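You operate a simulated robot arm through the tools that you are given. There is no shell and no other tool. Be economical: measure what you need, move in short steps, check, and stop when the job is done.

You are at the controls of a simulated two-armed robot. One attempt, no reset.

Task
Pick up the measuring cylinder with the largest size on its label from the window end of the side counter with one hand, pass it to the other hand and put it on the top of the chiller. Set down upright: measuring cylinder.

The check looks at the end state, three seconds after you hand in, the way a careful person would. Anything else that was tipped, shoved, dropped, spilled or broken makes it a failure.

Robot
Two 7-joint arms with two-finger grippers on one trunk, on a base that drives. Base frame: it is fixed to the floor where the robot stands at the start and does not move with it; the origin is under the middle of the robot, x ahead of it, y to its left, z up; the surface under the hand at the start is at about z = 860. Lengths are in mm, angles in rad, forces in N, time in s.
The left shoulder is at the start at [132, 216, 1038], the right one opposite. With the tool pointing down near the work surface each hand reaches from about 100 to 860 mm from the robot's upright axis, wherever it stands, measured 20 degrees to its own side. Places, roughly: top of the chiller (26x13 cm) [-1060, 1760, 600]. Payload 3.18 kg a hand.
The TCP of each hand is the grasp point between the finger pads, 30 mm short of the fingertips. In the tool frame z runs along the fingers and y along their closing line. Largest opening 144 mm; the body of the gripper starts 103 mm behind the TCP.
Orientation is told as [roll, pitch, yaw] about the base's x, y, z axes, in that order, counted from this pose: with the fingers straight down and closing along the base's y, the tool's x points along the base's -x, its y along +y and its z along -z.

Tools
- The arms move only by the tool nudge_tool. It takes "left_moves", "right_moves" or both (then of equal length, played together; a hand with none holds still); each is a list of rows, each an object (a shift or turn left out is 0, a gripper value left out holds the last) with "linear": the shift along the tool's x, y, z in cm, a list of three; "dr": the turn, a rotation vector about the tool's x, y, z in rad, a list of three; "fingers": the finger opening in cm, from 0 to 14.4. In form: [{"linear": [dx, dy, dz], "dr": [rx, ry, rz], "fingers": fingers}, ...]. A call has 1 to 10 rows; each row is the pose to reach, as a shift and turn from the pose commanded when the call began, along the tool's axes at that moment. Rows are played at 5 a second. More than 50 mm and 0.15 rad between two rows, or a gripper value outside its range, and nothing of the call is played. Where a pose cannot be reached the arm comes as near as it can. A force on the tool above 40 N (or 10 N above the force at the start of the call, whichever is more), or a blocked arm, ends the call early, and 0.2 s more pass. Each finger halts on what it meets, pressing with about 41 N; the grip force reading is that of the motor and also rises with nothing between the fingers. The clock runs only during rows and for 0.2 s after the last one: add rows that repeat a pose to give the fingers time. The reply holds the time, the measured pose of the TCP, the force on the tool along the base axes, the opening and the grip force, in the units named above and with some noise, with the torque about the TCP (base axes, N m) and any sound that the robot's microphone picked up, and new pictures: "views" is both (left out), scene, wrist or none (wrist: the cameras of the hands that moved).
- Cameras (640 x 400 px; columns grow to the right, rows downward): "scene" is now at [261.5, -13.8, 1292.7]; the picture's right is [-0.27, -0.96, 0.00], its down [0.12, -0.03, -0.99] and it looks along [0.96, -0.26, 0.12] (base axes); focal length 214 px, centre (320, 200). "left" rides on the left gripper at [77, -16, -143] in its tool frame; the picture's right is [0.21, 0.98, 0.00], its down [-0.84, 0.18, -0.51] and it looks along [-0.50, 0.11, 0.86] (tool axes); focal length 218 px, centre (320, 200). "right" rides on the right gripper at [76, 16, -143] in its tool frame; the picture's right is [-0.21, 0.98, 0.00], its down [-0.84, -0.18, -0.51] and it looks along [-0.50, -0.11, 0.86] (tool axes); focal length 218 px, centre (320, 200). There is no depth. A picture from a camera that has moved, and an enlarged one, comes with that camera's place and axes in the base frame and with its lens. The place of the scene camera against the robot may be out by one fixed shift of up to 18 mm in any direction.
- lift_body(by): slides the trunk up (or, below 0, down) by that many mm; the arms and the scene camera ride with it, the base frame stays. It gives what a move gives, with no picture.
- base_move(legs): drives the robot by 1 to 6 legs, each [ahead, left, turn to the left] in mm, mm and rad, along the robot's own axes; the way and the turn of a leg run together, so that a leg with both is an arc; at most 1500 mm and 3.142 rad a leg. The arms and the cameras ride along, it lands a little off, and it stops where it bumps. It gives what a move gives, and a new picture of the scene camera.
- head_to(pan, tilt): turns the head with the scene camera to pan (to the left, within 1.396 rad either way) and tilt (down, from -0.506 to 1.204), counted from straight ahead of the robot. It gives what a move gives, and a new picture of the scene camera.
- zoom(camera, box): a new picture of the part [left, top, right, bottom] of that camera's present view, enlarged. No time passes.
- sign_off(): hands the job in; it is judged then, once.

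Work in short steps. Places have to be worked out from the pictures, the camera data and where the tool is seen: move nearer, look again, correct. Check each grasp and each placing, and mend what went wrong. You have 120 turns and 260 pictures in all, those below and enlarged ones among them. Open the grippers and draw the arms clear of the work before you hand the job in, unless the task says otherwise; then end with one line.

The tools are called after "Call:" by a JSON object that holds its "name" and its "arguments". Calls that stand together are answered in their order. nudge_tool: Moves the arms, as the interface text tells. Its arguments: {"type":"object","properties":{"left_moves":{"type":"array","items":{"type":"object","properties":{"linear":{"type":"array","items":{"type":"number"}},"dr":{"type":"array","items":{"type":"number"}},"fingers":{"type":"number"}}}},"right_moves":{"type":"array","items":{"type":"object","properties":{"linear":{"type":"array","items":{"type":"number"}},"dr":{"type":"array","items":{"type":"number"}},"fingers":{"type":"number"}}}},"views":{"type":"string","enum":["both","scene","wrist","none"]}},"required":[]} The other tools are called the same way: lift_body (by) slides the trunk up or down; base_move (legs) drives the base; head_to (pan, tilt) turns the head that bears the scene camera; zoom (camera, box) takes an enlarged picture of a part of a camera's view; sign_off () hands the job in.

At the start:

```text
time: 0.0
left_position: [348.0, 10.5, 1187.1]
left_orientation: [0.0, 0.001, 0.014]
left_wrist_force: [85.5, 7.0, -7.5]
left_wrist_torque: [-1.0, 12.65, 0.46]
left_gripper_width: 144.1
left_grasp_force: 0.1
right_position: [455.5, -440.5, 1216.3]
right_orientation: [0.001, 0.002, 0.0]
right_wrist_force: [1.0, 0.4, 0.2]
right_wrist_torque: [0.0, 0.02, -0.02]
right_gripper_width: 144.2
right_grasp_force: 0.1
trunk travel left (down, up): [-125.0, 244.0]
robot x, y, heading: [2.7, -1.2, 0.002]
head pan, tilt: [-0.257, 1.152]
```

scene: 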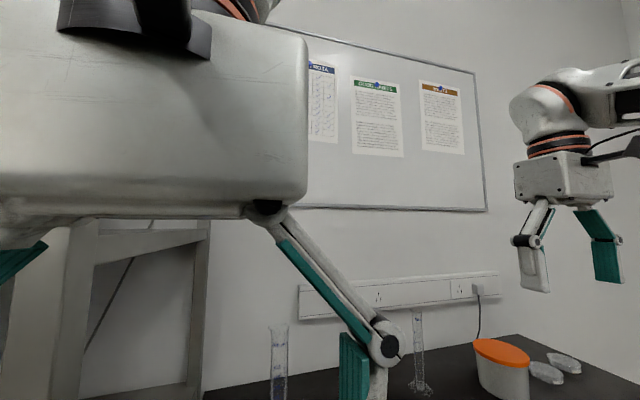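
right: 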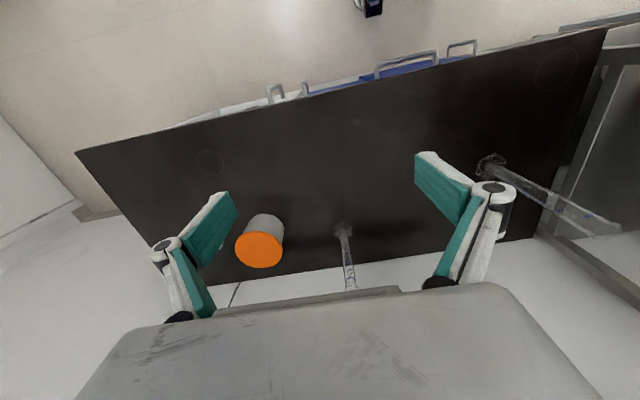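
left: 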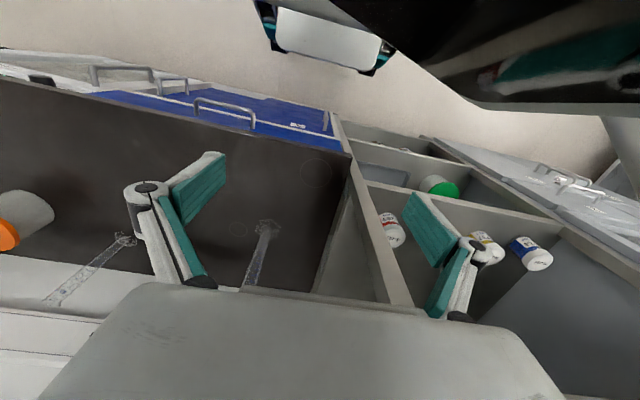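

The left hand reads 85 N along +x, so something, probably the head, is pressing on it. I'll move that hand forward and slightly to its left, high above the counter, to free it.

Call:
{"name": "nudge_tool", "arguments": {"left_moves": [{"linear": [-3, 0, 0]}, {"linear": [-6, 2, 0]}, {"linear": [-9, 6, 0]}, {"linear": [-9, 10, 0]}, {"linear": [-9, 14, 0]}, {"linear": [-9, 14, 0]}]}}

```text
time: 0.9
left_position: [424.9, 61.5, 1188.8]
left_orientation: [0.008, 0.002, -0.034]
left_wrist_force: [-6.9, -38.5, 1.7]
left_wrist_torque: [4.31, -0.65, -0.85]
left_gripper_width: 143.8
left_grasp_force: 0.0
right_position: [449.8, -444.9, 1218.8]
right_orientation: [0.0, -0.004, 0.0]
right_wrist_force: [0.0, 0.9, 0.3]
right_wrist_torque: [-0.18, 0.01, 0.04]
right_gripper_width: 144.2
right_grasp_force: 0.0
trunk travel left (down, up): [-125.0, 244.0]
robot x, y, heading: [-0.9, 1.6, -0.002]
head pan, tilt: [-0.257, 1.152]
stopped in row 4 (left hand): the force on the tool passed its limit at 139 N (the readings are from after the stop); the commanded pose is now the measured one
camera scene: at [235.3, -10.0, 1189.0], right [-0.25, -0.97, 0.0], down [-0.87, 0.23, -0.44], along [0.43, -0.11, -0.9], focal length 214 px, centre (320, 200)
camera left: at [348.4, 47.6, 1332.0], right [-0.18, 0.98, 0.01], down [0.85, 0.15, 0.51], along [0.5, 0.1, -0.86], focal length 218 px, centre (320, 200)
```

scene: 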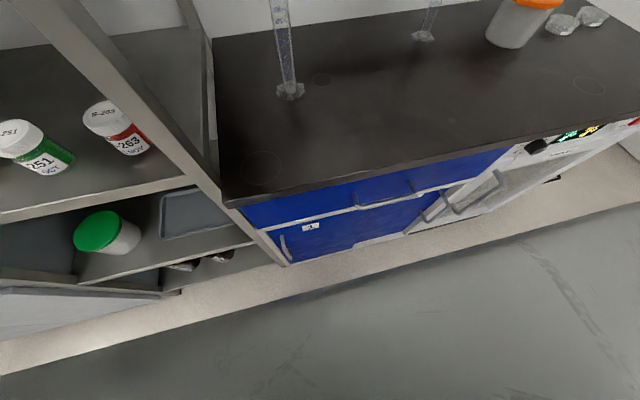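
left: 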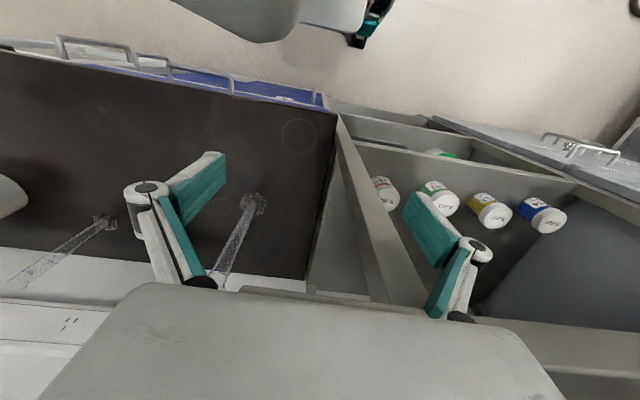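

Clearing the hand let the head drop to its commanded tilt. The left hand then pushed against the shelf frame on its left, so I'll back it off 5 cm to the right and raise the head to see the counter.

Call:
{"name": "nudge_tool", "arguments": {"left_moves": [{"linear": [0, -2.5, 0]}, {"linear": [0, -5, 0]}, {"linear": [0, -5, -3]}], "views": "none"}}

Call:
{"name": "head_to", "arguments": {"pan": -0.2, "tilt": 0.55}}

```text
time: 1.7
left_position: [429.5, 19.8, 1215.3]
left_orientation: [0.006, 0.011, -0.018]
left_wrist_force: [-0.6, -0.3, 1.2]
left_wrist_torque: [-0.01, -0.03, 0.03]
left_gripper_width: 144.1
left_grasp_force: 0.1
right_position: [452.2, -440.7, 1216.9]
right_orientation: [-0.003, 0.0, -0.001]
right_wrist_force: [-0.3, 0.2, -0.1]
right_wrist_torque: [0.01, -0.05, -0.01]
right_gripper_width: 144.0
right_grasp_force: 0.1
trunk travel left (down, up): [-125.0, 244.0]
robot x, y, heading: [1.5, -1.5, -0.005]
head pan, tilt: [-0.257, 1.152]
```

```text
time: 2.7
left_position: [428.5, 18.6, 1213.5]
left_orientation: [0.005, 0.008, -0.017]
left_wrist_force: [0.0, 0.0, -0.6]
left_wrist_torque: [-0.01, 0.02, -0.01]
left_gripper_width: 144.0
left_grasp_force: 0.2
right_position: [454.1, -441.4, 1216.9]
right_orientation: [0.0, -0.001, -0.001]
right_wrist_force: [1.2, -0.6, -1.1]
right_wrist_torque: [-0.01, -0.02, -0.01]
right_gripper_width: 143.9
right_grasp_force: 0.2
trunk travel left (down, up): [-125.0, 244.0]
robot x, y, heading: [1.1, 2.7, -0.001]
head pan, tilt: [-0.201, 0.55]
camera scene: at [265.7, -9.5, 1231.5], right [-0.2, -0.98, 0.0], down [-0.51, 0.11, -0.85], along [0.83, -0.17, -0.52], focal length 214 px, centre (320, 200)
```

scene: 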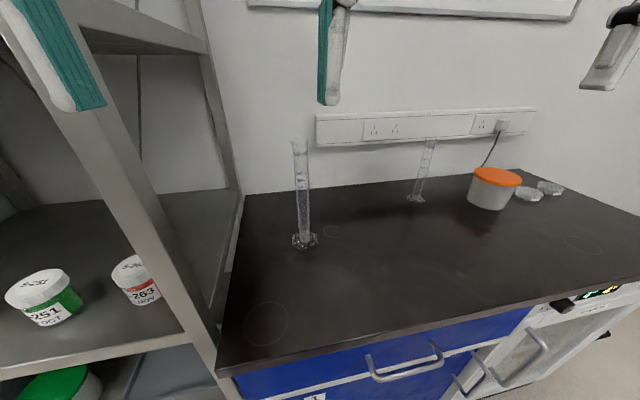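

Two cylinders stand on this counter. I'll zoom in on their labels and pan the head to find the window and the chiller.

Call:
{"name": "zoom", "arguments": {"camera": "scene", "box": [270, 130, 340, 260]}}

Call:
{"name": "zoom", "arguments": {"camera": "scene", "box": [390, 130, 450, 210]}}

Call:
{"name": "head_to", "arguments": {"pan": 1.39, "tilt": 0.3}}

Call:
{"name": "head_to", "arguments": {"pan": -1.39, "tilt": 0.3}}

```text
3.08 times, centred on (305, 195) of scene
camera zoom: at [265.7, -9.5, 1231.5], right [-0.2, -0.98, 0.0], down [-0.51, 0.11, -0.85], along [0.83, -0.17, -0.52], focal length 660 px, centre (366, 215)
```

zoom: 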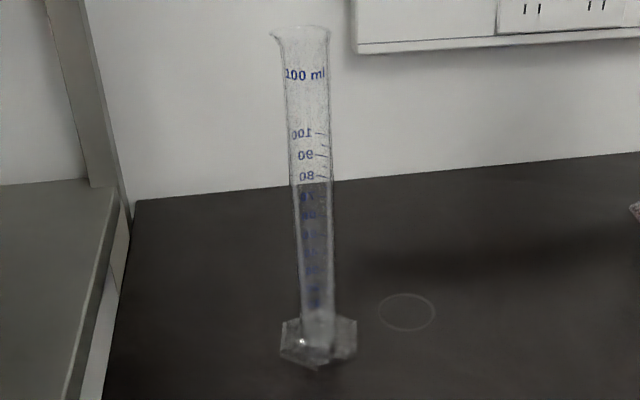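

```text
5.00 times, centred on (420, 170) of scene
camera zoom: at [265.7, -9.5, 1231.5], right [-0.2, -0.98, 0.0], down [-0.51, 0.11, -0.85], along [0.83, -0.17, -0.52], focal length 1072 px, centre (-180, 350)
```

zoom: 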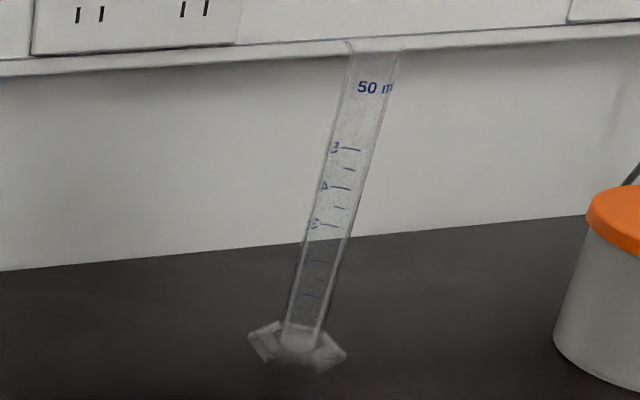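

```text
time: 4.3
left_position: [429.3, 18.2, 1215.1]
left_orientation: [0.006, 0.008, -0.018]
left_wrist_force: [0.1, -0.2, -0.4]
left_wrist_torque: [0.02, 0.02, 0.02]
left_gripper_width: 144.2
left_grasp_force: 0.0
right_position: [453.6, -442.2, 1216.4]
right_orientation: [-0.003, -0.002, -0.003]
right_wrist_force: [-0.3, 0.4, -0.1]
right_wrist_torque: [0.02, -0.01, -0.01]
right_gripper_width: 144.0
right_grasp_force: 0.0
trunk travel left (down, up): [-125.0, 244.0]
robot x, y, heading: [1.8, -4.1, 0.001]
head pan, tilt: [1.389, 0.3]
camera scene: at [194.8, 100.3, 1254.5], right [0.98, -0.18, 0.0], down [-0.05, -0.29, -0.96], along [0.17, 0.94, -0.3], focal length 214 px, centre (320, 200)
```

scene: 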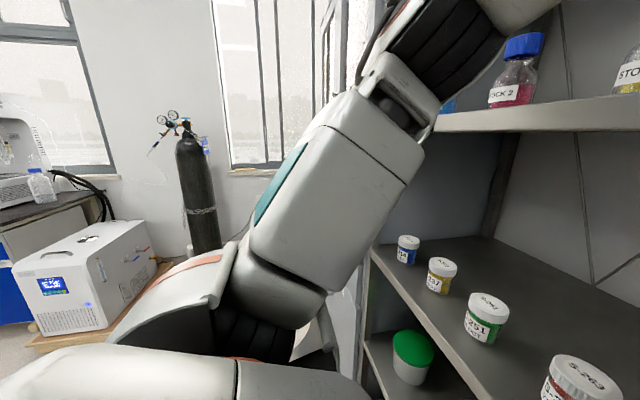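

```text
time: 6.8
left_position: [431.1, 19.3, 1213.7]
left_orientation: [0.006, 0.012, -0.005]
left_wrist_force: [56.9, -46.2, 15.2]
left_wrist_torque: [7.15, 10.5, 5.44]
left_gripper_width: 143.8
left_grasp_force: 0.0
right_position: [454.8, -439.9, 1216.5]
right_orientation: [-0.001, 0.001, -0.003]
right_wrist_force: [-0.3, -0.1, 0.9]
right_wrist_torque: [-0.01, 0.0, 0.01]
right_gripper_width: 143.8
right_grasp_force: 0.0
trunk travel left (down, up): [-125.0, 244.0]
robot x, y, heading: [-1.8, -3.0, -0.007]
head pan, tilt: [-1.389, 0.3]
camera scene: at [245.4, 73.0, 1253.4], right [0.69, -0.72, 0.0], down [-0.22, -0.21, -0.95], along [0.69, 0.66, -0.31], focal length 214 px, centre (320, 200)
```

scene: 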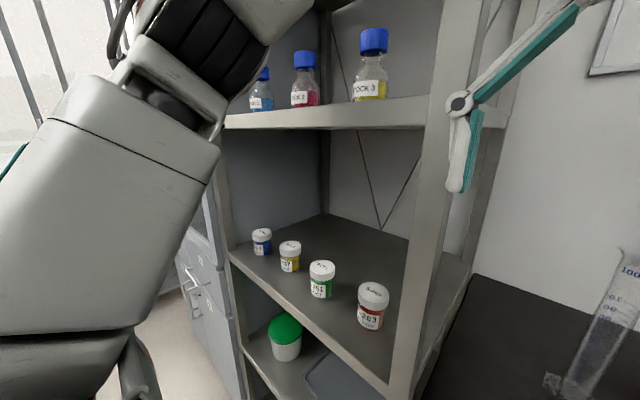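

The windows are on the +y (left) side, so the 100 ml cylinder is the one at the window end. It also has the larger label; the other reads 50 ml. The head is jammed on the left arm, so I'll pan it back, then drive back from the furniture to get room to arrange the arms.

Call:
{"name": "head_to", "arguments": {"pan": 1.0, "tilt": 0.3}}

Call:
{"name": "base_move", "arguments": {"legs": [[-300, 0, 0]]}}

```text
time: 9.0
left_position: [429.1, 17.9, 1214.9]
left_orientation: [0.005, 0.01, -0.019]
left_wrist_force: [-1.1, -0.2, -0.1]
left_wrist_torque: [-0.02, 0.01, 0.0]
left_gripper_width: 143.6
left_grasp_force: 0.0
right_position: [454.2, -441.4, 1216.2]
right_orientation: [-0.003, -0.002, -0.003]
right_wrist_force: [0.2, -0.1, 0.4]
right_wrist_torque: [0.02, 0.0, -0.02]
right_gripper_width: 144.1
right_grasp_force: 0.0
trunk travel left (down, up): [-125.0, 244.0]
robot x, y, heading: [-0.9, 2.7, -0.003]
head pan, tilt: [1.0, 0.3]
camera scene: at [228.3, 87.0, 1254.6], right [0.84, -0.54, 0.0], down [-0.16, -0.25, -0.96], along [0.52, 0.8, -0.3], focal length 214 px, centre (320, 200)
```

scene: 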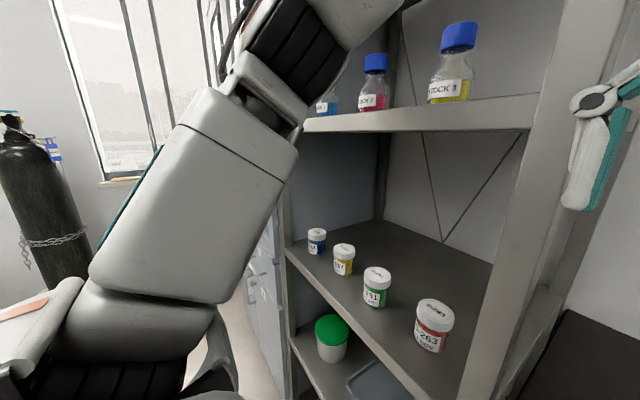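

```text
time: 11.0
left_position: [132.5, 18.5, 1214.2]
left_orientation: [0.005, 0.011, -0.022]
left_wrist_force: [-0.2, -1.0, -0.8]
left_wrist_torque: [-0.04, -0.03, 0.01]
left_gripper_width: 144.0
left_grasp_force: 0.1
right_position: [156.8, -442.4, 1216.0]
right_orientation: [-0.001, 0.0, -0.003]
right_wrist_force: [0.4, 0.3, 0.3]
right_wrist_torque: [0.0, -0.02, -0.01]
right_gripper_width: 143.9
right_grasp_force: 0.1
trunk travel left (down, up): [-125.0, 244.0]
robot x, y, heading: [-296.0, 1.3, -0.005]
head pan, tilt: [1.0, 0.3]
camera scene: at [-68.1, 87.5, 1254.3], right [0.84, -0.54, 0.0], down [-0.16, -0.25, -0.96], along [0.52, 0.8, -0.3], focal length 214 px, centre (320, 200)
```

scene: 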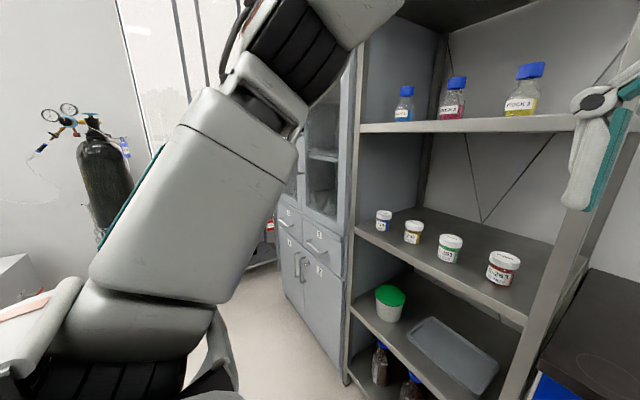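

The robot is now 300 mm back. My plan is a horizontal side grasp with the left hand, then a handover to the right hand, which grips from above and places. I'll shift back and to the right, then lower and turn the left hand to point forward.

Call:
{"name": "base_move", "arguments": {"legs": [[-100, 0, 0], [0, -200, 0]]}}

Call:
{"name": "nudge_tool", "arguments": {"left_moves": [{"linear": [-3, 3, 3]}, {"linear": [-6, 6, 6]}, {"linear": [-9, 9, 9], "dr": [0, -0.1, 0]}, {"linear": [-12, 12, 11], "dr": [0, -0.24, 0]}, {"linear": [-15, 14, 13], "dr": [0, -0.38, 0]}, {"linear": [-18, 16, 15], "dr": [0, -0.52, 0]}, {"linear": [-20, 18, 17], "dr": [0, -0.66, 0]}, {"linear": [-22, 18, 19], "dr": [0, -0.8, 0]}, {"linear": [-24, 18, 20], "dr": [0, -0.94, 0]}, {"linear": [-26, 18, 20], "dr": [0, -1.08, 0]}]}}

```text
time: 14.1
left_position: [32.5, -179.2, 1214.7]
left_orientation: [0.006, 0.008, -0.019]
left_wrist_force: [-0.5, -0.7, -0.3]
left_wrist_torque: [0.0, 0.01, -0.01]
left_gripper_width: 144.0
left_grasp_force: 0.1
right_position: [57.5, -639.8, 1216.8]
right_orientation: [0.0, 0.0, -0.002]
right_wrist_force: [-0.3, -0.5, 0.5]
right_wrist_torque: [0.01, 0.0, -0.02]
right_gripper_width: 143.9
right_grasp_force: 0.1
trunk travel left (down, up): [-125.0, 244.0]
robot x, y, heading: [-395.7, -194.8, -0.001]
head pan, tilt: [1.0, 0.3]
camera scene: at [-167.9, -111.0, 1254.5], right [0.84, -0.54, 0.0], down [-0.16, -0.25, -0.96], along [0.52, 0.8, -0.3], focal length 214 px, centre (320, 200)
```

scene: 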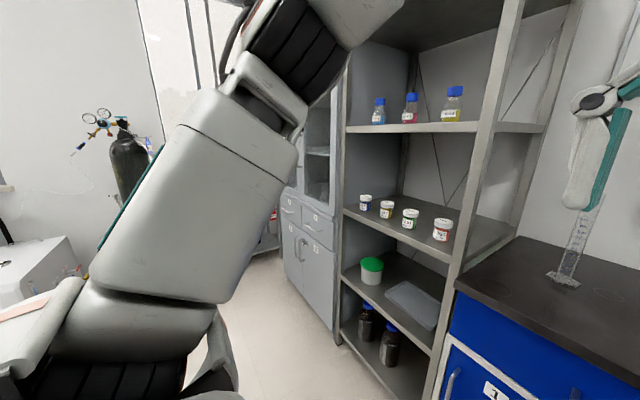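

```text
refused: row 1 steps farther than a row can; nothing moved
```

One row was slightly over the 50 mm limit, so I'm resending the move with smaller steps.

Call:
{"name": "nudge_tool", "arguments": {"left_moves": [{"linear": [-2.8, 2.8, 2.8]}, {"linear": [-5.6, 5.6, 5.6]}, {"linear": [-8.4, 8.4, 8.4], "dr": [0, -0.1, 0]}, {"linear": [-11, 11, 11], "dr": [0, -0.24, 0]}, {"linear": [-13.5, 13.5, 13], "dr": [0, -0.38, 0]}, {"linear": [-16, 16, 15], "dr": [0, -0.52, 0]}, {"linear": [-18.5, 18, 17], "dr": [0, -0.66, 0]}, {"linear": [-21, 18, 19], "dr": [0, -0.8, 0]}, {"linear": [-23.5, 18, 20], "dr": [0, -0.94, 0]}, {"linear": [-26, 18, 20], "dr": [0, -1.08, 0]}]}}

```text
time: 16.3
left_position: [295.8, -3.4, 1012.5]
left_orientation: [0.009, -1.072, -0.026]
left_wrist_force: [-0.1, 0.7, -0.3]
left_wrist_torque: [-0.01, 0.0, -0.01]
left_gripper_width: 143.8
left_grasp_force: 0.0
right_position: [57.8, -639.1, 1216.8]
right_orientation: [0.0, 0.001, -0.002]
right_wrist_force: [0.6, -0.2, -0.8]
right_wrist_torque: [0.02, 0.0, -0.03]
right_gripper_width: 144.4
right_grasp_force: 0.1
trunk travel left (down, up): [-125.0, 244.0]
robot x, y, heading: [-397.9, -199.6, -0.004]
head pan, tilt: [1.0, 0.3]
camera scene: at [-167.2, -110.7, 1254.3], right [0.84, -0.54, 0.0], down [-0.16, -0.25, -0.96], along [0.52, 0.8, -0.3], focal length 214 px, centre (320, 200)
camera left: at [133.1, -16.3, 1014.0], right [-0.08, 0.98, -0.18], down [-0.04, 0.18, 0.98], along [1.0, 0.09, 0.02], focal length 218 px, centre (320, 200)
```

scene: 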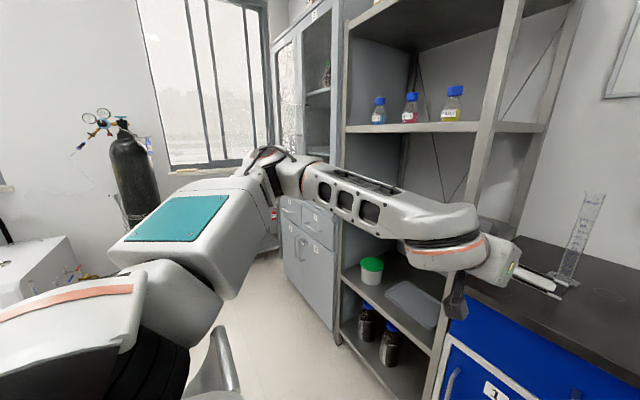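
left: 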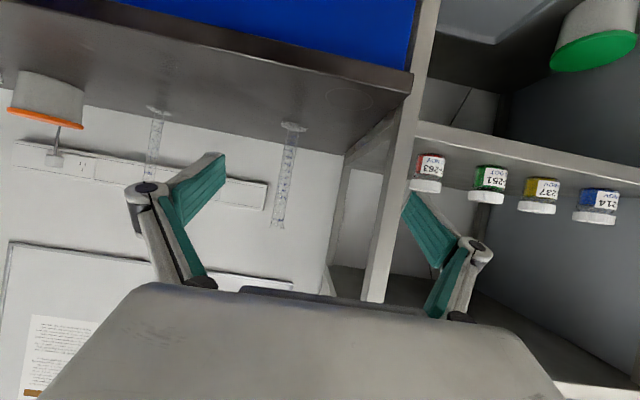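

The left hand now points mostly forward. With the head free, I'll look to the right and ahead for any other cylinders and to see the layout.

Call:
{"name": "head_to", "arguments": {"pan": -1.39, "tilt": 0.3}}

Call:
{"name": "head_to", "arguments": {"pan": 0.2, "tilt": 0.4}}

```text
time: 18.5
left_position: [294.8, -2.8, 1012.9]
left_orientation: [0.011, -1.07, -0.029]
left_wrist_force: [-0.3, -0.3, -0.8]
left_wrist_torque: [0.02, 0.01, -0.02]
left_gripper_width: 143.9
left_grasp_force: 0.1
right_position: [57.1, -639.1, 1216.8]
right_orientation: [0.0, 0.0, -0.001]
right_wrist_force: [0.3, 0.5, 0.0]
right_wrist_torque: [-0.01, 0.03, 0.02]
right_gripper_width: 143.8
right_grasp_force: 0.0
trunk travel left (down, up): [-125.0, 244.0]
robot x, y, heading: [-400.8, -199.5, -0.003]
head pan, tilt: [-1.389, 0.3]
camera scene: at [-202.0, -281.0, 1254.5], right [-0.98, -0.18, 0.0], down [-0.05, 0.29, -0.96], along [0.17, -0.94, -0.3], focal length 214 px, centre (320, 200)
```

scene: 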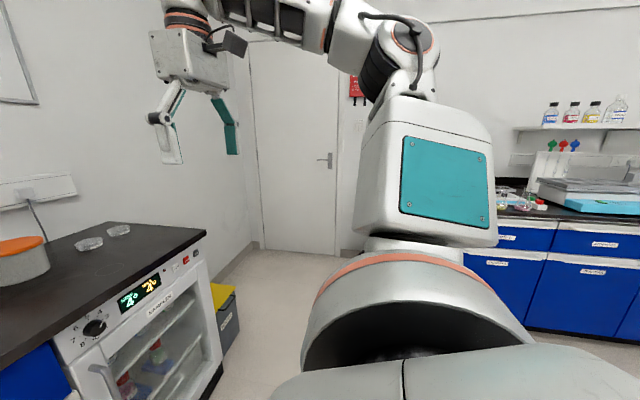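

```text
time: 20.2
left_position: [295.0, -3.6, 1013.1]
left_orientation: [0.01, -1.07, -0.029]
left_wrist_force: [0.5, -0.1, -0.2]
left_wrist_torque: [0.0, -0.03, 0.04]
left_gripper_width: 143.9
left_grasp_force: 0.1
right_position: [55.9, -639.6, 1217.9]
right_orientation: [-0.001, 0.0, -0.002]
right_wrist_force: [-0.1, 0.1, 0.4]
right_wrist_torque: [-0.03, -0.01, 0.01]
right_gripper_width: 143.8
right_grasp_force: 0.0
trunk travel left (down, up): [-125.0, 244.0]
robot x, y, heading: [-399.2, -199.2, 0.0]
head pan, tilt: [0.201, 0.4]
camera scene: at [-127.8, -171.0, 1245.3], right [0.2, -0.98, 0.0], down [-0.38, -0.08, -0.92], along [0.9, 0.18, -0.39], focal length 214 px, centre (320, 200)
```

scene: 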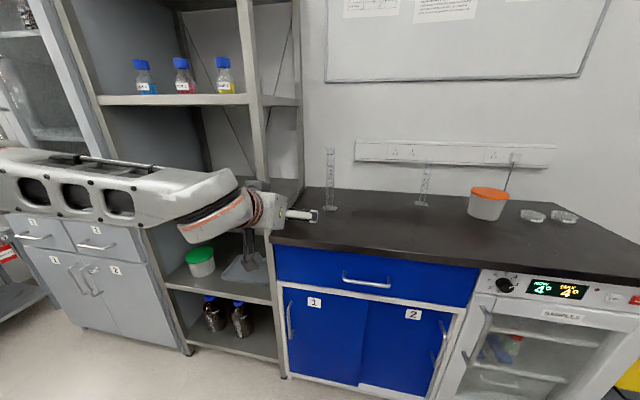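

Nothing on the right competes, so the target is the 100 ml cylinder near (675, -58), with its foot at z ≈ 860 and its top at about 1110. I'll shift the base 55 mm right, pitch the hand to nearly horizontal, and look again.

Call:
{"name": "base_move", "arguments": {"legs": [[0, -55, 0]]}}

Call:
{"name": "nudge_tool", "arguments": {"left_moves": [{"dr": [0, -0.12, 0]}, {"dr": [0, -0.24, 0]}, {"dr": [0, -0.36, 0]}, {"dr": [0, -0.36, 0]}]}}

```text
time: 21.3
left_position: [294.3, -57.6, 1013.0]
left_orientation: [0.012, -1.07, -0.028]
left_wrist_force: [0.1, -0.4, -0.3]
left_wrist_torque: [0.0, 0.01, 0.05]
left_gripper_width: 143.7
left_grasp_force: 0.2
right_position: [55.8, -694.5, 1216.5]
right_orientation: [0.0, 0.001, -0.003]
right_wrist_force: [-1.2, -0.1, -0.5]
right_wrist_torque: [0.03, 0.0, 0.0]
right_gripper_width: 143.7
right_grasp_force: 0.0
trunk travel left (down, up): [-125.0, 244.0]
robot x, y, heading: [-396.0, -253.0, -0.005]
head pan, tilt: [0.201, 0.4]
camera scene: at [-127.9, -225.9, 1245.3], right [0.2, -0.98, 0.0], down [-0.38, -0.08, -0.92], along [0.9, 0.18, -0.39], focal length 214 px, centre (320, 200)
```

scene: 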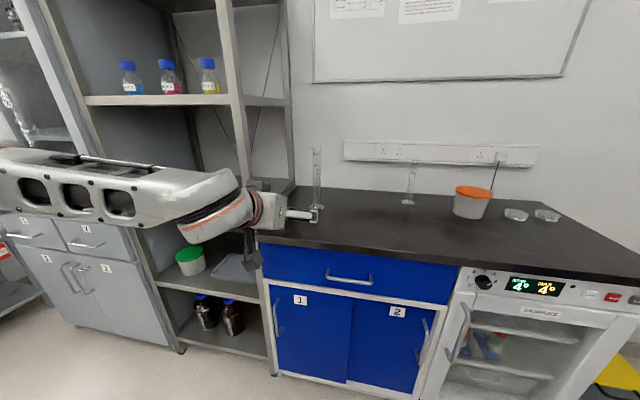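

```text
time: 22.3
left_position: [294.4, -56.8, 1012.2]
left_orientation: [0.01, -1.191, -0.029]
left_wrist_force: [0.6, 0.5, 0.2]
left_wrist_torque: [0.02, 0.0, -0.05]
left_gripper_width: 144.1
left_grasp_force: 0.1
left hand out of reach, approached as far as the arm can: row 2, 3, 4
right_position: [57.2, -694.4, 1217.2]
right_orientation: [-0.001, -0.002, -0.001]
right_wrist_force: [0.4, 0.2, 0.2]
right_wrist_torque: [0.0, -0.03, 0.01]
right_gripper_width: 144.1
right_grasp_force: 0.1
trunk travel left (down, up): [-125.0, 244.0]
robot x, y, heading: [-394.6, -254.4, -0.0]
head pan, tilt: [0.201, 0.4]
camera scene: at [-128.1, -224.8, 1245.3], right [0.2, -0.98, 0.0], down [-0.38, -0.08, -0.92], along [0.9, 0.18, -0.39], focal length 214 px, centre (320, 200)
camera left: at [133.3, -70.0, 995.6], right [-0.06, 0.98, -0.19], down [-0.16, 0.18, 0.97], along [0.99, 0.09, 0.14], focal length 218 px, centre (320, 200)
```

scene: 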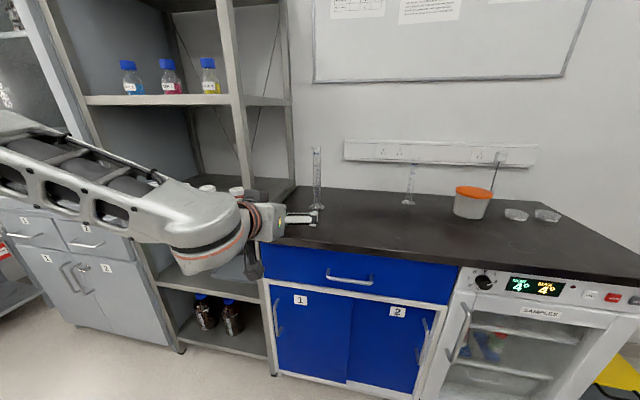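
left: 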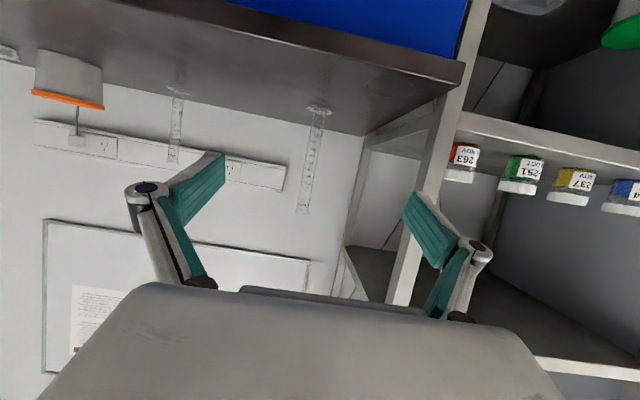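

The hand is in line with the cylinder in y and pitched about 68°, which is enough. I'll lower it to about z = 975, drive 220 mm ahead, and recheck.

Call:
{"name": "nudge_tool", "arguments": {"left_moves": [{"linear": [1.7, 0, 0.7]}, {"linear": [3.4, 0, 1.4]}], "views": "none"}}

Call:
{"name": "base_move", "arguments": {"legs": [[220, 0, 0]]}}

Call:
{"name": "nudge_tool", "arguments": {"left_moves": [{"linear": [0, 0, 0]}], "views": "wrist"}}

```text
time: 22.9
left_position: [295.4, -56.8, 990.9]
left_orientation: [0.013, -1.183, -0.025]
left_wrist_force: [0.1, -0.3, -0.6]
left_wrist_torque: [0.03, -0.03, -0.01]
left_gripper_width: 144.1
left_grasp_force: 0.1
left hand out of reach, approached as far as the arm can: row 2
right_position: [57.7, -693.5, 1217.0]
right_orientation: [-0.004, 0.001, -0.002]
right_wrist_force: [0.3, 0.4, -1.1]
right_wrist_torque: [-0.06, 0.04, -0.02]
right_gripper_width: 143.7
right_grasp_force: 0.1
trunk travel left (down, up): [-125.0, 244.0]
robot x, y, heading: [-395.4, -253.9, -0.006]
head pan, tilt: [0.201, 0.4]
```

```text
time: 24.6
left_position: [513.3, -58.7, 992.6]
left_orientation: [0.016, -1.186, -0.032]
left_wrist_force: [0.5, -0.2, -0.9]
left_wrist_torque: [0.01, 0.01, -0.01]
left_gripper_width: 144.0
left_grasp_force: 0.1
right_position: [273.6, -694.1, 1218.1]
right_orientation: [-0.002, -0.002, -0.003]
right_wrist_force: [-0.3, -0.3, 0.2]
right_wrist_torque: [-0.01, 0.04, -0.02]
right_gripper_width: 144.0
right_grasp_force: 0.1
trunk travel left (down, up): [-125.0, 244.0]
robot x, y, heading: [-182.0, -251.0, -0.002]
head pan, tilt: [0.201, 0.4]
camera scene: at [89.5, -226.2, 1245.4], right [0.2, -0.98, 0.0], down [-0.38, -0.08, -0.92], along [0.9, 0.18, -0.39], focal length 214 px, centre (320, 200)
```

scene: 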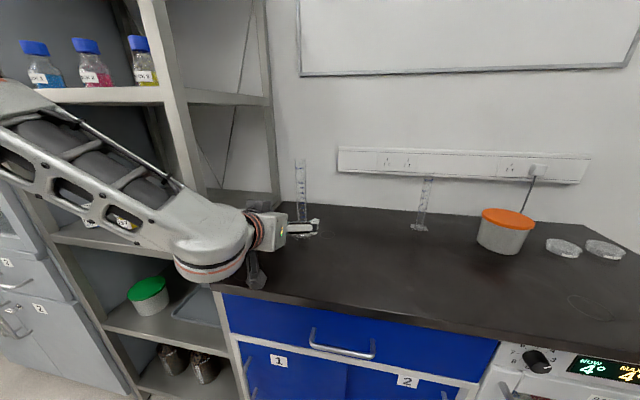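

```text
time: 25.0
left_position: [511.3, -60.6, 992.8]
left_orientation: [0.016, -1.184, -0.033]
left_wrist_force: [-0.2, 0.9, -0.2]
left_wrist_torque: [0.0, 0.0, -0.03]
left_gripper_width: 144.0
left_grasp_force: 0.0
right_position: [274.6, -695.7, 1218.0]
right_orientation: [-0.001, -0.001, -0.004]
right_wrist_force: [-0.3, -0.9, -0.6]
right_wrist_torque: [0.02, -0.01, 0.0]
right_gripper_width: 144.2
right_grasp_force: 0.1
trunk travel left (down, up): [-125.0, 244.0]
robot x, y, heading: [-181.5, -250.7, -0.004]
head pan, tilt: [0.201, 0.4]
camera left: at [351.0, -73.0, 976.7], right [-0.06, 0.98, -0.19], down [-0.15, 0.18, 0.97], along [0.99, 0.09, 0.14], focal length 218 px, centre (320, 200)
```

left: 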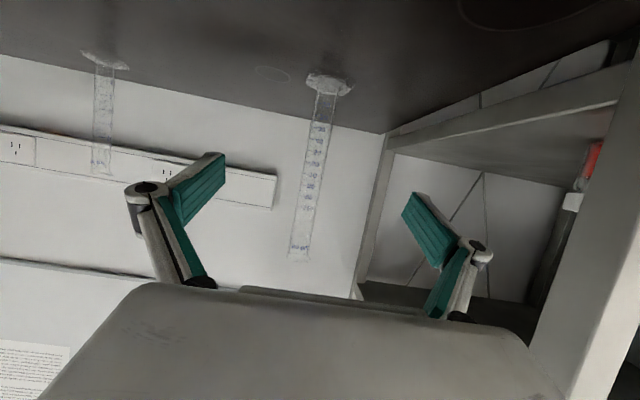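

The elbow would meet the shelf post if I drove further, so I'll extend the arm 14 cm forward from here. The cylinder axis is at about (667, -61), in line with the hand.

Call:
{"name": "nudge_tool", "arguments": {"left_moves": [{"linear": [-1.13, 0.1, 2.78]}, {"linear": [-2.26, 0.2, 5.56]}, {"linear": [-3.39, 0.3, 8.33]}, {"linear": [-4.5, 0.4, 11.1]}, {"linear": [-5.3, 0.45, 13]}]}}

```text
time: 26.2
left_position: [654.0, -57.2, 992.2]
left_orientation: [0.015, -1.184, -0.028]
left_wrist_force: [-0.8, -0.6, 0.3]
left_wrist_torque: [0.0, 0.0, -0.01]
left_gripper_width: 143.8
left_grasp_force: 0.1
right_position: [273.9, -694.2, 1216.4]
right_orientation: [-0.003, -0.001, -0.003]
right_wrist_force: [-0.5, 0.3, -0.5]
right_wrist_torque: [0.04, -0.01, 0.0]
right_gripper_width: 144.0
right_grasp_force: 0.0
trunk travel left (down, up): [-125.0, 244.0]
robot x, y, heading: [-180.1, -251.5, -0.005]
head pan, tilt: [0.201, 0.4]
camera scene: at [89.6, -226.1, 1245.1], right [0.2, -0.98, 0.0], down [-0.38, -0.08, -0.92], along [0.9, 0.18, -0.39], focal length 214 px, centre (320, 200)
camera left: at [492.1, -70.7, 976.1], right [-0.06, 0.98, -0.19], down [-0.15, 0.18, 0.97], along [0.99, 0.09, 0.14], focal length 218 px, centre (320, 200)
```

scene: 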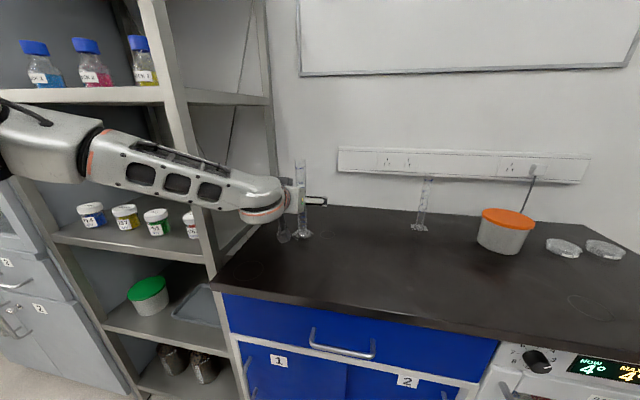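
left: 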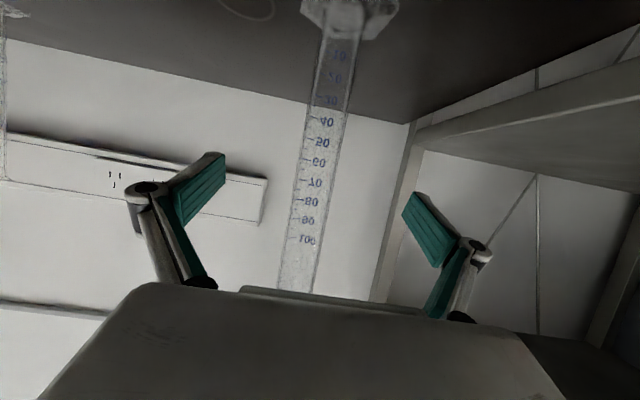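

The tube now lies between the pads at about x = 660. I'll move a further 0.8 cm ahead and 0.4 cm right, then close.

Call:
{"name": "nudge_tool", "arguments": {"left_moves": [{"linear": [-0.3, -0.4, 0.75]}, {"linear": [-0.3, -0.4, 0.75], "fingers": 6}, {"linear": [-0.3, -0.4, 0.75], "fingers": 6}, {"linear": [-0.3, -0.4, 0.75], "fingers": 1}, {"linear": [-0.3, -0.4, 0.75], "fingers": 1}, {"linear": [-0.3, -0.4, 0.75], "fingers": 1}]}}

```text
time: 27.6
left_position: [660.0, -61.1, 993.1]
left_orientation: [0.014, -1.186, -0.031]
left_wrist_force: [1.4, 1.5, 1.3]
left_wrist_torque: [0.05, -0.07, 0.04]
left_gripper_width: 28.1
left_grasp_force: 40.9
right_position: [273.3, -694.5, 1216.9]
right_orientation: [0.0, -0.002, -0.002]
right_wrist_force: [-0.5, 0.2, -0.2]
right_wrist_torque: [0.01, 0.0, -0.01]
right_gripper_width: 144.0
right_grasp_force: 0.1
trunk travel left (down, up): [-125.0, 244.0]
robot x, y, heading: [-182.6, -255.5, -0.001]
head pan, tilt: [0.201, 0.4]
camera scene: at [89.2, -226.1, 1245.3], right [0.2, -0.98, 0.0], down [-0.38, -0.08, -0.92], along [0.9, 0.18, -0.39], focal length 214 px, centre (320, 200)
camera left: at [499.4, -74.6, 977.1], right [-0.06, 0.98, -0.19], down [-0.15, 0.18, 0.97], along [0.99, 0.09, 0.14], focal length 218 px, centre (320, 200)
```

scene: 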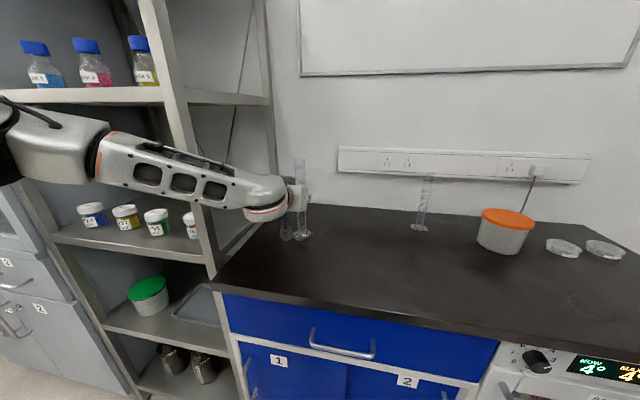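
left: 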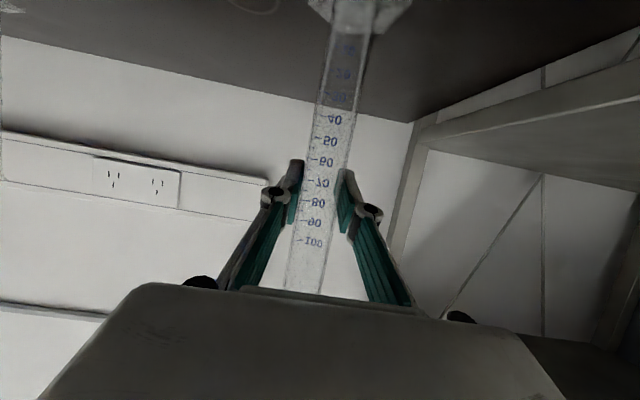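

The grip is firm at 28 mm and 41 N. I'll lift with the trunk by 60 mm and check.

Call:
{"name": "lift_body", "arguments": {"by": 60}}

Call:
{"name": "nudge_tool", "arguments": {"left_moves": [{"linear": [0, 0, 0]}]}}

```text
time: 28.6
left_position: [661.6, -62.0, 1048.4]
left_orientation: [0.017, -1.181, -0.031]
left_wrist_force: [0.1, 0.9, -2.1]
left_wrist_torque: [0.01, -0.06, 0.01]
left_gripper_width: 28.1
left_grasp_force: 40.8
right_position: [276.2, -694.4, 1274.5]
right_orientation: [0.0, 0.001, -0.002]
right_wrist_force: [0.2, 0.6, -0.9]
right_wrist_torque: [0.01, 0.04, 0.01]
right_gripper_width: 143.8
right_grasp_force: 0.1
trunk travel left (down, up): [-185.0, 184.0]
robot x, y, heading: [-179.8, -253.6, 0.0]
head pan, tilt: [0.201, 0.4]
```

```text
time: 29.0
left_position: [660.6, -61.6, 1053.2]
left_orientation: [0.016, -1.184, -0.031]
left_wrist_force: [0.9, 0.8, -1.1]
left_wrist_torque: [-0.02, -0.02, 0.01]
left_gripper_width: 28.2
left_grasp_force: 41.0
right_position: [274.8, -694.3, 1277.4]
right_orientation: [-0.001, -0.002, -0.004]
right_wrist_force: [-0.3, -0.3, 0.0]
right_wrist_torque: [-0.02, 0.02, -0.02]
right_gripper_width: 144.1
right_grasp_force: 0.2
trunk travel left (down, up): [-185.0, 184.0]
robot x, y, heading: [-180.1, -254.8, -0.003]
head pan, tilt: [0.201, 0.4]
camera scene: at [27.5, -225.9, 1314.0], right [0.2, -0.98, 0.0], down [-0.38, -0.08, -0.92], along [0.9, 0.18, -0.39], focal length 214 px, centre (320, 200)
camera left: at [499.8, -74.8, 1036.2], right [-0.06, 0.98, -0.19], down [-0.15, 0.18, 0.97], along [0.99, 0.09, 0.14], focal length 218 px, centre (320, 200)
```

scene: 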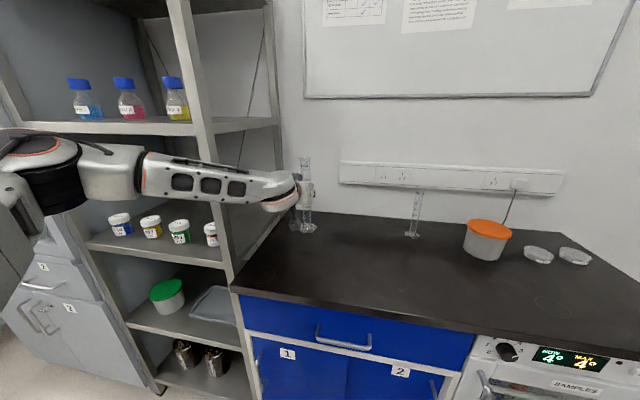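
left: 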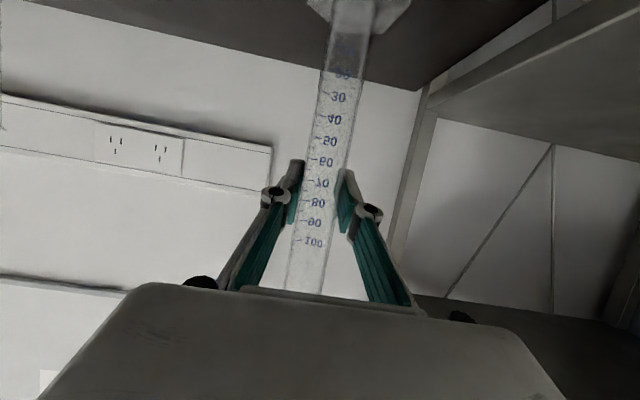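

The cylinder is lifted clear and steady. I'll reverse 450 mm away from the counter for the handover.

Call:
{"name": "base_move", "arguments": {"legs": [[-450, 0, 0]]}}

```text
time: 31.7
left_position: [210.4, -57.9, 1052.1]
left_orientation: [0.014, -1.185, -0.028]
left_wrist_force: [-0.7, -0.8, -2.2]
left_wrist_torque: [0.01, 0.01, -0.03]
left_gripper_width: 28.0
left_grasp_force: 41.2
right_position: [-174.7, -693.2, 1275.9]
right_orientation: [-0.001, -0.001, 0.001]
right_wrist_force: [0.2, 0.2, -0.2]
right_wrist_torque: [-0.01, -0.02, 0.03]
right_gripper_width: 144.0
right_grasp_force: 0.0
trunk travel left (down, up): [-185.0, 184.0]
robot x, y, heading: [-630.9, -255.3, 0.002]
head pan, tilt: [0.201, 0.4]
camera scene: at [-422.6, -224.4, 1314.0], right [0.2, -0.98, 0.0], down [-0.38, -0.08, -0.92], along [0.9, 0.18, -0.39], focal length 214 px, centre (320, 200)
```

scene: 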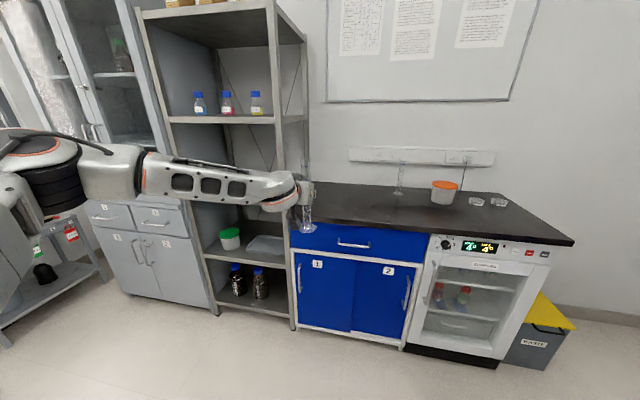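

Next I'll bring the left hand with the cylinder in toward the middle, keeping it upright.

Call:
{"name": "nudge_tool", "arguments": {"left_moves": [{"linear": [1.2, -2.2, -2.95]}, {"linear": [2.4, -4.4, -5.9]}, {"linear": [3.6, -6.6, -8.8]}, {"linear": [4.8, -8.8, -11.8]}, {"linear": [6, -11, -14.7]}, {"linear": [7.16, -13.3, -17.6]}, {"linear": [7.16, -13.3, -17.6]}]}}

Call:
{"name": "nudge_tool", "arguments": {"right_moves": [{"linear": [-3, 4, 0]}, {"linear": [-6, 8, 0]}, {"linear": [-9, 12, 0]}, {"linear": [-12, 16, 0]}, {"linear": [-15, 20, 0]}, {"linear": [-18, 24, 0]}, {"linear": [-19.5, 28, 0]}, {"linear": [-19.5, 32, 0]}]}}

```text
time: 33.3
left_position: [19.4, -187.1, 1049.7]
left_orientation: [0.015, -1.184, -0.025]
left_wrist_force: [-0.4, 1.2, -2.4]
left_wrist_torque: [0.0, -0.02, 0.0]
left_gripper_width: 28.1
left_grasp_force: 40.6
right_position: [-174.4, -691.7, 1276.9]
right_orientation: [-0.002, -0.001, 0.001]
right_wrist_force: [0.6, 1.3, -0.1]
right_wrist_torque: [-0.03, 0.02, -0.03]
right_gripper_width: 144.0
right_grasp_force: 0.1
trunk travel left (down, up): [-185.0, 184.0]
robot x, y, heading: [-628.0, -250.9, 0.0]
head pan, tilt: [0.201, 0.4]
camera scene: at [-421.8, -223.7, 1313.8], right [0.2, -0.98, 0.0], down [-0.38, -0.08, -0.92], along [0.9, 0.18, -0.39], focal length 214 px, centre (320, 200)
camera left: at [-142.1, -201.1, 1034.5], right [-0.07, 0.98, -0.19], down [-0.15, 0.18, 0.97], along [0.99, 0.09, 0.13], focal length 218 px, centre (320, 200)
```

scene: 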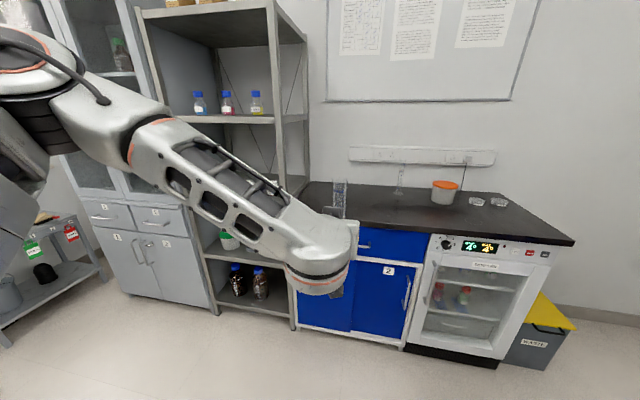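
left: 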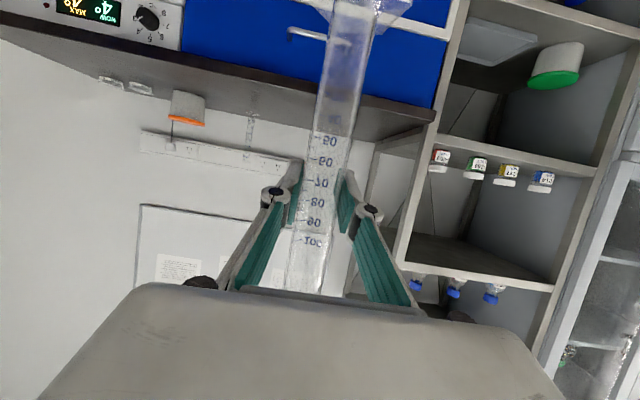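

```text
time: 35.1
left_position: [18.0, -187.9, 1051.8]
left_orientation: [0.016, -1.185, -0.029]
left_wrist_force: [-0.2, -0.6, -1.4]
left_wrist_torque: [-0.02, 0.03, 0.02]
left_gripper_width: 27.9
left_grasp_force: 41.0
right_position: [-80.6, -494.7, 1206.4]
right_orientation: [0.002, -0.005, -0.002]
right_wrist_force: [0.7, 0.2, 0.9]
right_wrist_torque: [0.03, -0.01, 0.0]
right_gripper_width: 144.1
right_grasp_force: 0.0
right hand out of reach, approached as far as the arm can: row 4, 5, 6, 7, 8
trunk travel left (down, up): [-185.0, 184.0]
robot x, y, heading: [-630.3, -254.3, -0.007]
head pan, tilt: [0.201, 0.4]
camera scene: at [-423.1, -224.5, 1314.2], right [0.2, -0.98, 0.0], down [-0.38, -0.08, -0.92], along [0.9, 0.18, -0.39], focal length 214 px, centre (320, 200)
camera right: at [-157.9, -479.1, 1348.8], right [0.21, 0.98, 0.0], down [0.84, -0.18, 0.51], along [0.5, -0.1, -0.86], focal length 218 px, centre (320, 200)
```

scene: 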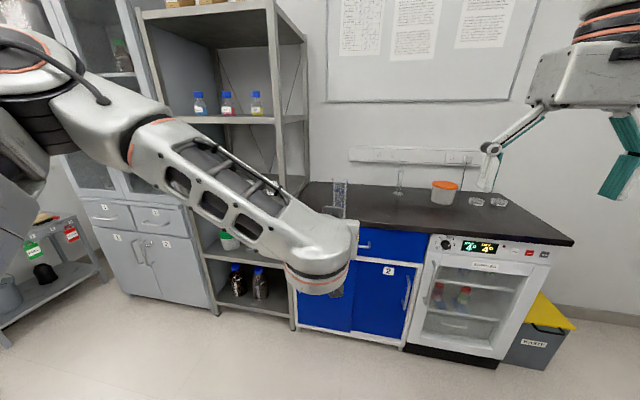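
right: 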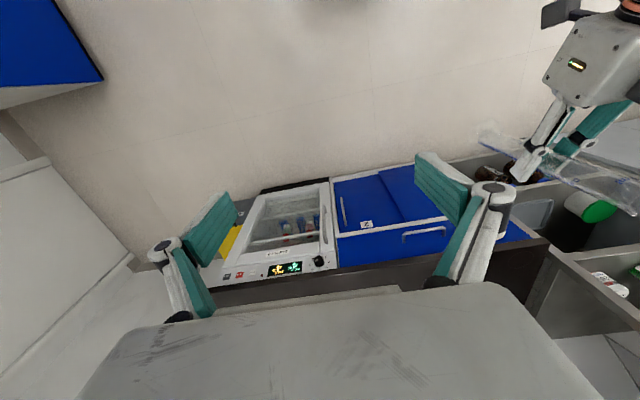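

The right hand can't point straight down that high. I'll lower the left hand about 15 cm and bring it closer so the handover happens at a comfortable height.

Call:
{"name": "nudge_tool", "arguments": {"left_moves": [{"linear": [4, -1.5, 0]}, {"linear": [8, -3, 0]}, {"linear": [12, -4.5, 0]}, {"linear": [16.2, -6, 0]}, {"linear": [16.2, -6, 0]}]}}

```text
time: 36.2
left_position: [-4.0, -194.3, 937.1]
left_orientation: [-0.295, -1.17, 0.404]
left_wrist_force: [-1.0, 0.5, -1.6]
left_wrist_torque: [0.04, 0.02, 0.01]
left_gripper_width: 28.1
left_grasp_force: 40.6
right_position: [-80.2, -496.1, 1205.3]
right_orientation: [0.003, -0.002, 0.001]
right_wrist_force: [-0.5, 0.5, -0.7]
right_wrist_torque: [-0.02, 0.01, 0.02]
right_gripper_width: 143.9
right_grasp_force: 0.1
trunk travel left (down, up): [-185.0, 184.0]
robot x, y, heading: [-630.0, -250.2, -0.002]
head pan, tilt: [0.201, 0.4]
stopped in row 5 (left hand): the arm was blocked; the commanded pose is now the measured one
camera scene: at [-422.1, -224.6, 1313.9], right [0.2, -0.98, 0.0], down [-0.38, -0.08, -0.92], along [0.9, 0.18, -0.39], focal length 214 px, centre (320, 200)
camera left: at [-160.4, -233.2, 922.7], right [-0.2, 0.93, -0.3], down [-0.19, 0.27, 0.94], along [0.96, 0.25, 0.12], focal length 218 px, centre (320, 200)
```

scene: 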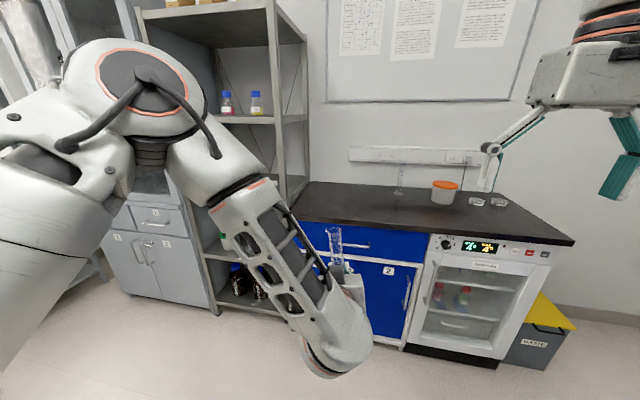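
left: 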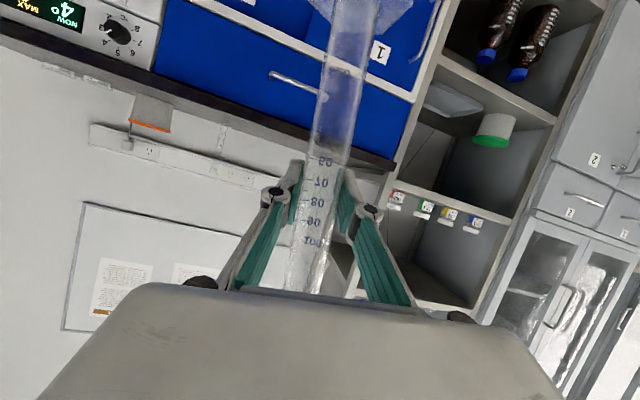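

The left arm hit a limit, leaving the tube tilted about 6° toward +y at TCP (-4, -194, 937), with its top near (-6, -181, 1054). That works for a handover if the right hand matches the tilt. I'll bring the right hand down and partway over.

Call:
{"name": "nudge_tool", "arguments": {"right_moves": [{"linear": [0, 0, 4.5]}, {"linear": [0, 0, 8.5], "dr": [0.05, 0, 0]}, {"linear": [-3, 3.5, 8.5], "dr": [0.113, 0, 0]}, {"linear": [-6, 7, 8.5], "dr": [0.113, 0, 0]}, {"linear": [-7.5, 11, 8.5], "dr": [0.113, 0, 0]}, {"linear": [-7.5, 15, 8.5], "dr": [0.113, 0, 0]}, {"linear": [-7.5, 15, 8.5], "dr": [0.113, 0, 0]}]}}

```text
time: 37.8
left_position: [-3.7, -195.0, 938.9]
left_orientation: [-0.302, -1.172, 0.408]
left_wrist_force: [0.9, -0.1, -2.2]
left_wrist_torque: [0.04, 0.0, 0.01]
left_gripper_width: 28.2
left_grasp_force: 40.9
right_position: [-66.7, -484.0, 1110.7]
right_orientation: [-0.112, -0.003, 0.0]
right_wrist_force: [0.0, -0.5, -0.8]
right_wrist_torque: [0.02, 0.0, 0.02]
right_gripper_width: 143.9
right_grasp_force: 0.0
right hand out of reach, approached as far as the arm can: row 3, 4, 5, 6, 7
trunk travel left (down, up): [-185.0, 184.0]
robot x, y, heading: [-628.9, -251.5, 0.002]
head pan, tilt: [0.201, 0.4]
camera scene: at [-422.4, -224.2, 1314.0], right [0.2, -0.98, 0.0], down [-0.38, -0.08, -0.92], along [0.9, 0.18, -0.39], focal length 214 px, centre (320, 200)
camera right: at [-144.4, -452.9, 1250.3], right [0.21, 0.97, -0.11], down [0.84, -0.12, 0.53], along [0.5, -0.2, -0.84], focal length 218 px, centre (320, 200)
```

scene: 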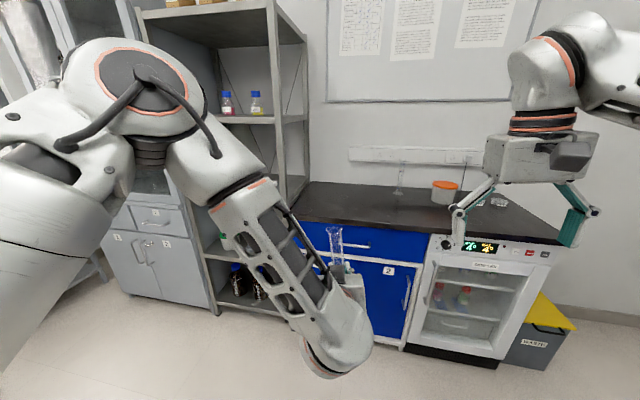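
right: 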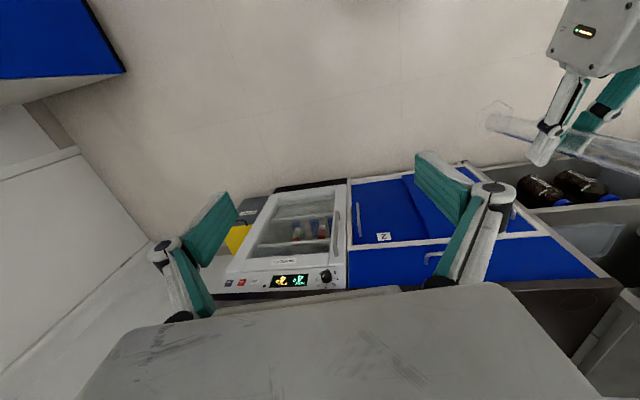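

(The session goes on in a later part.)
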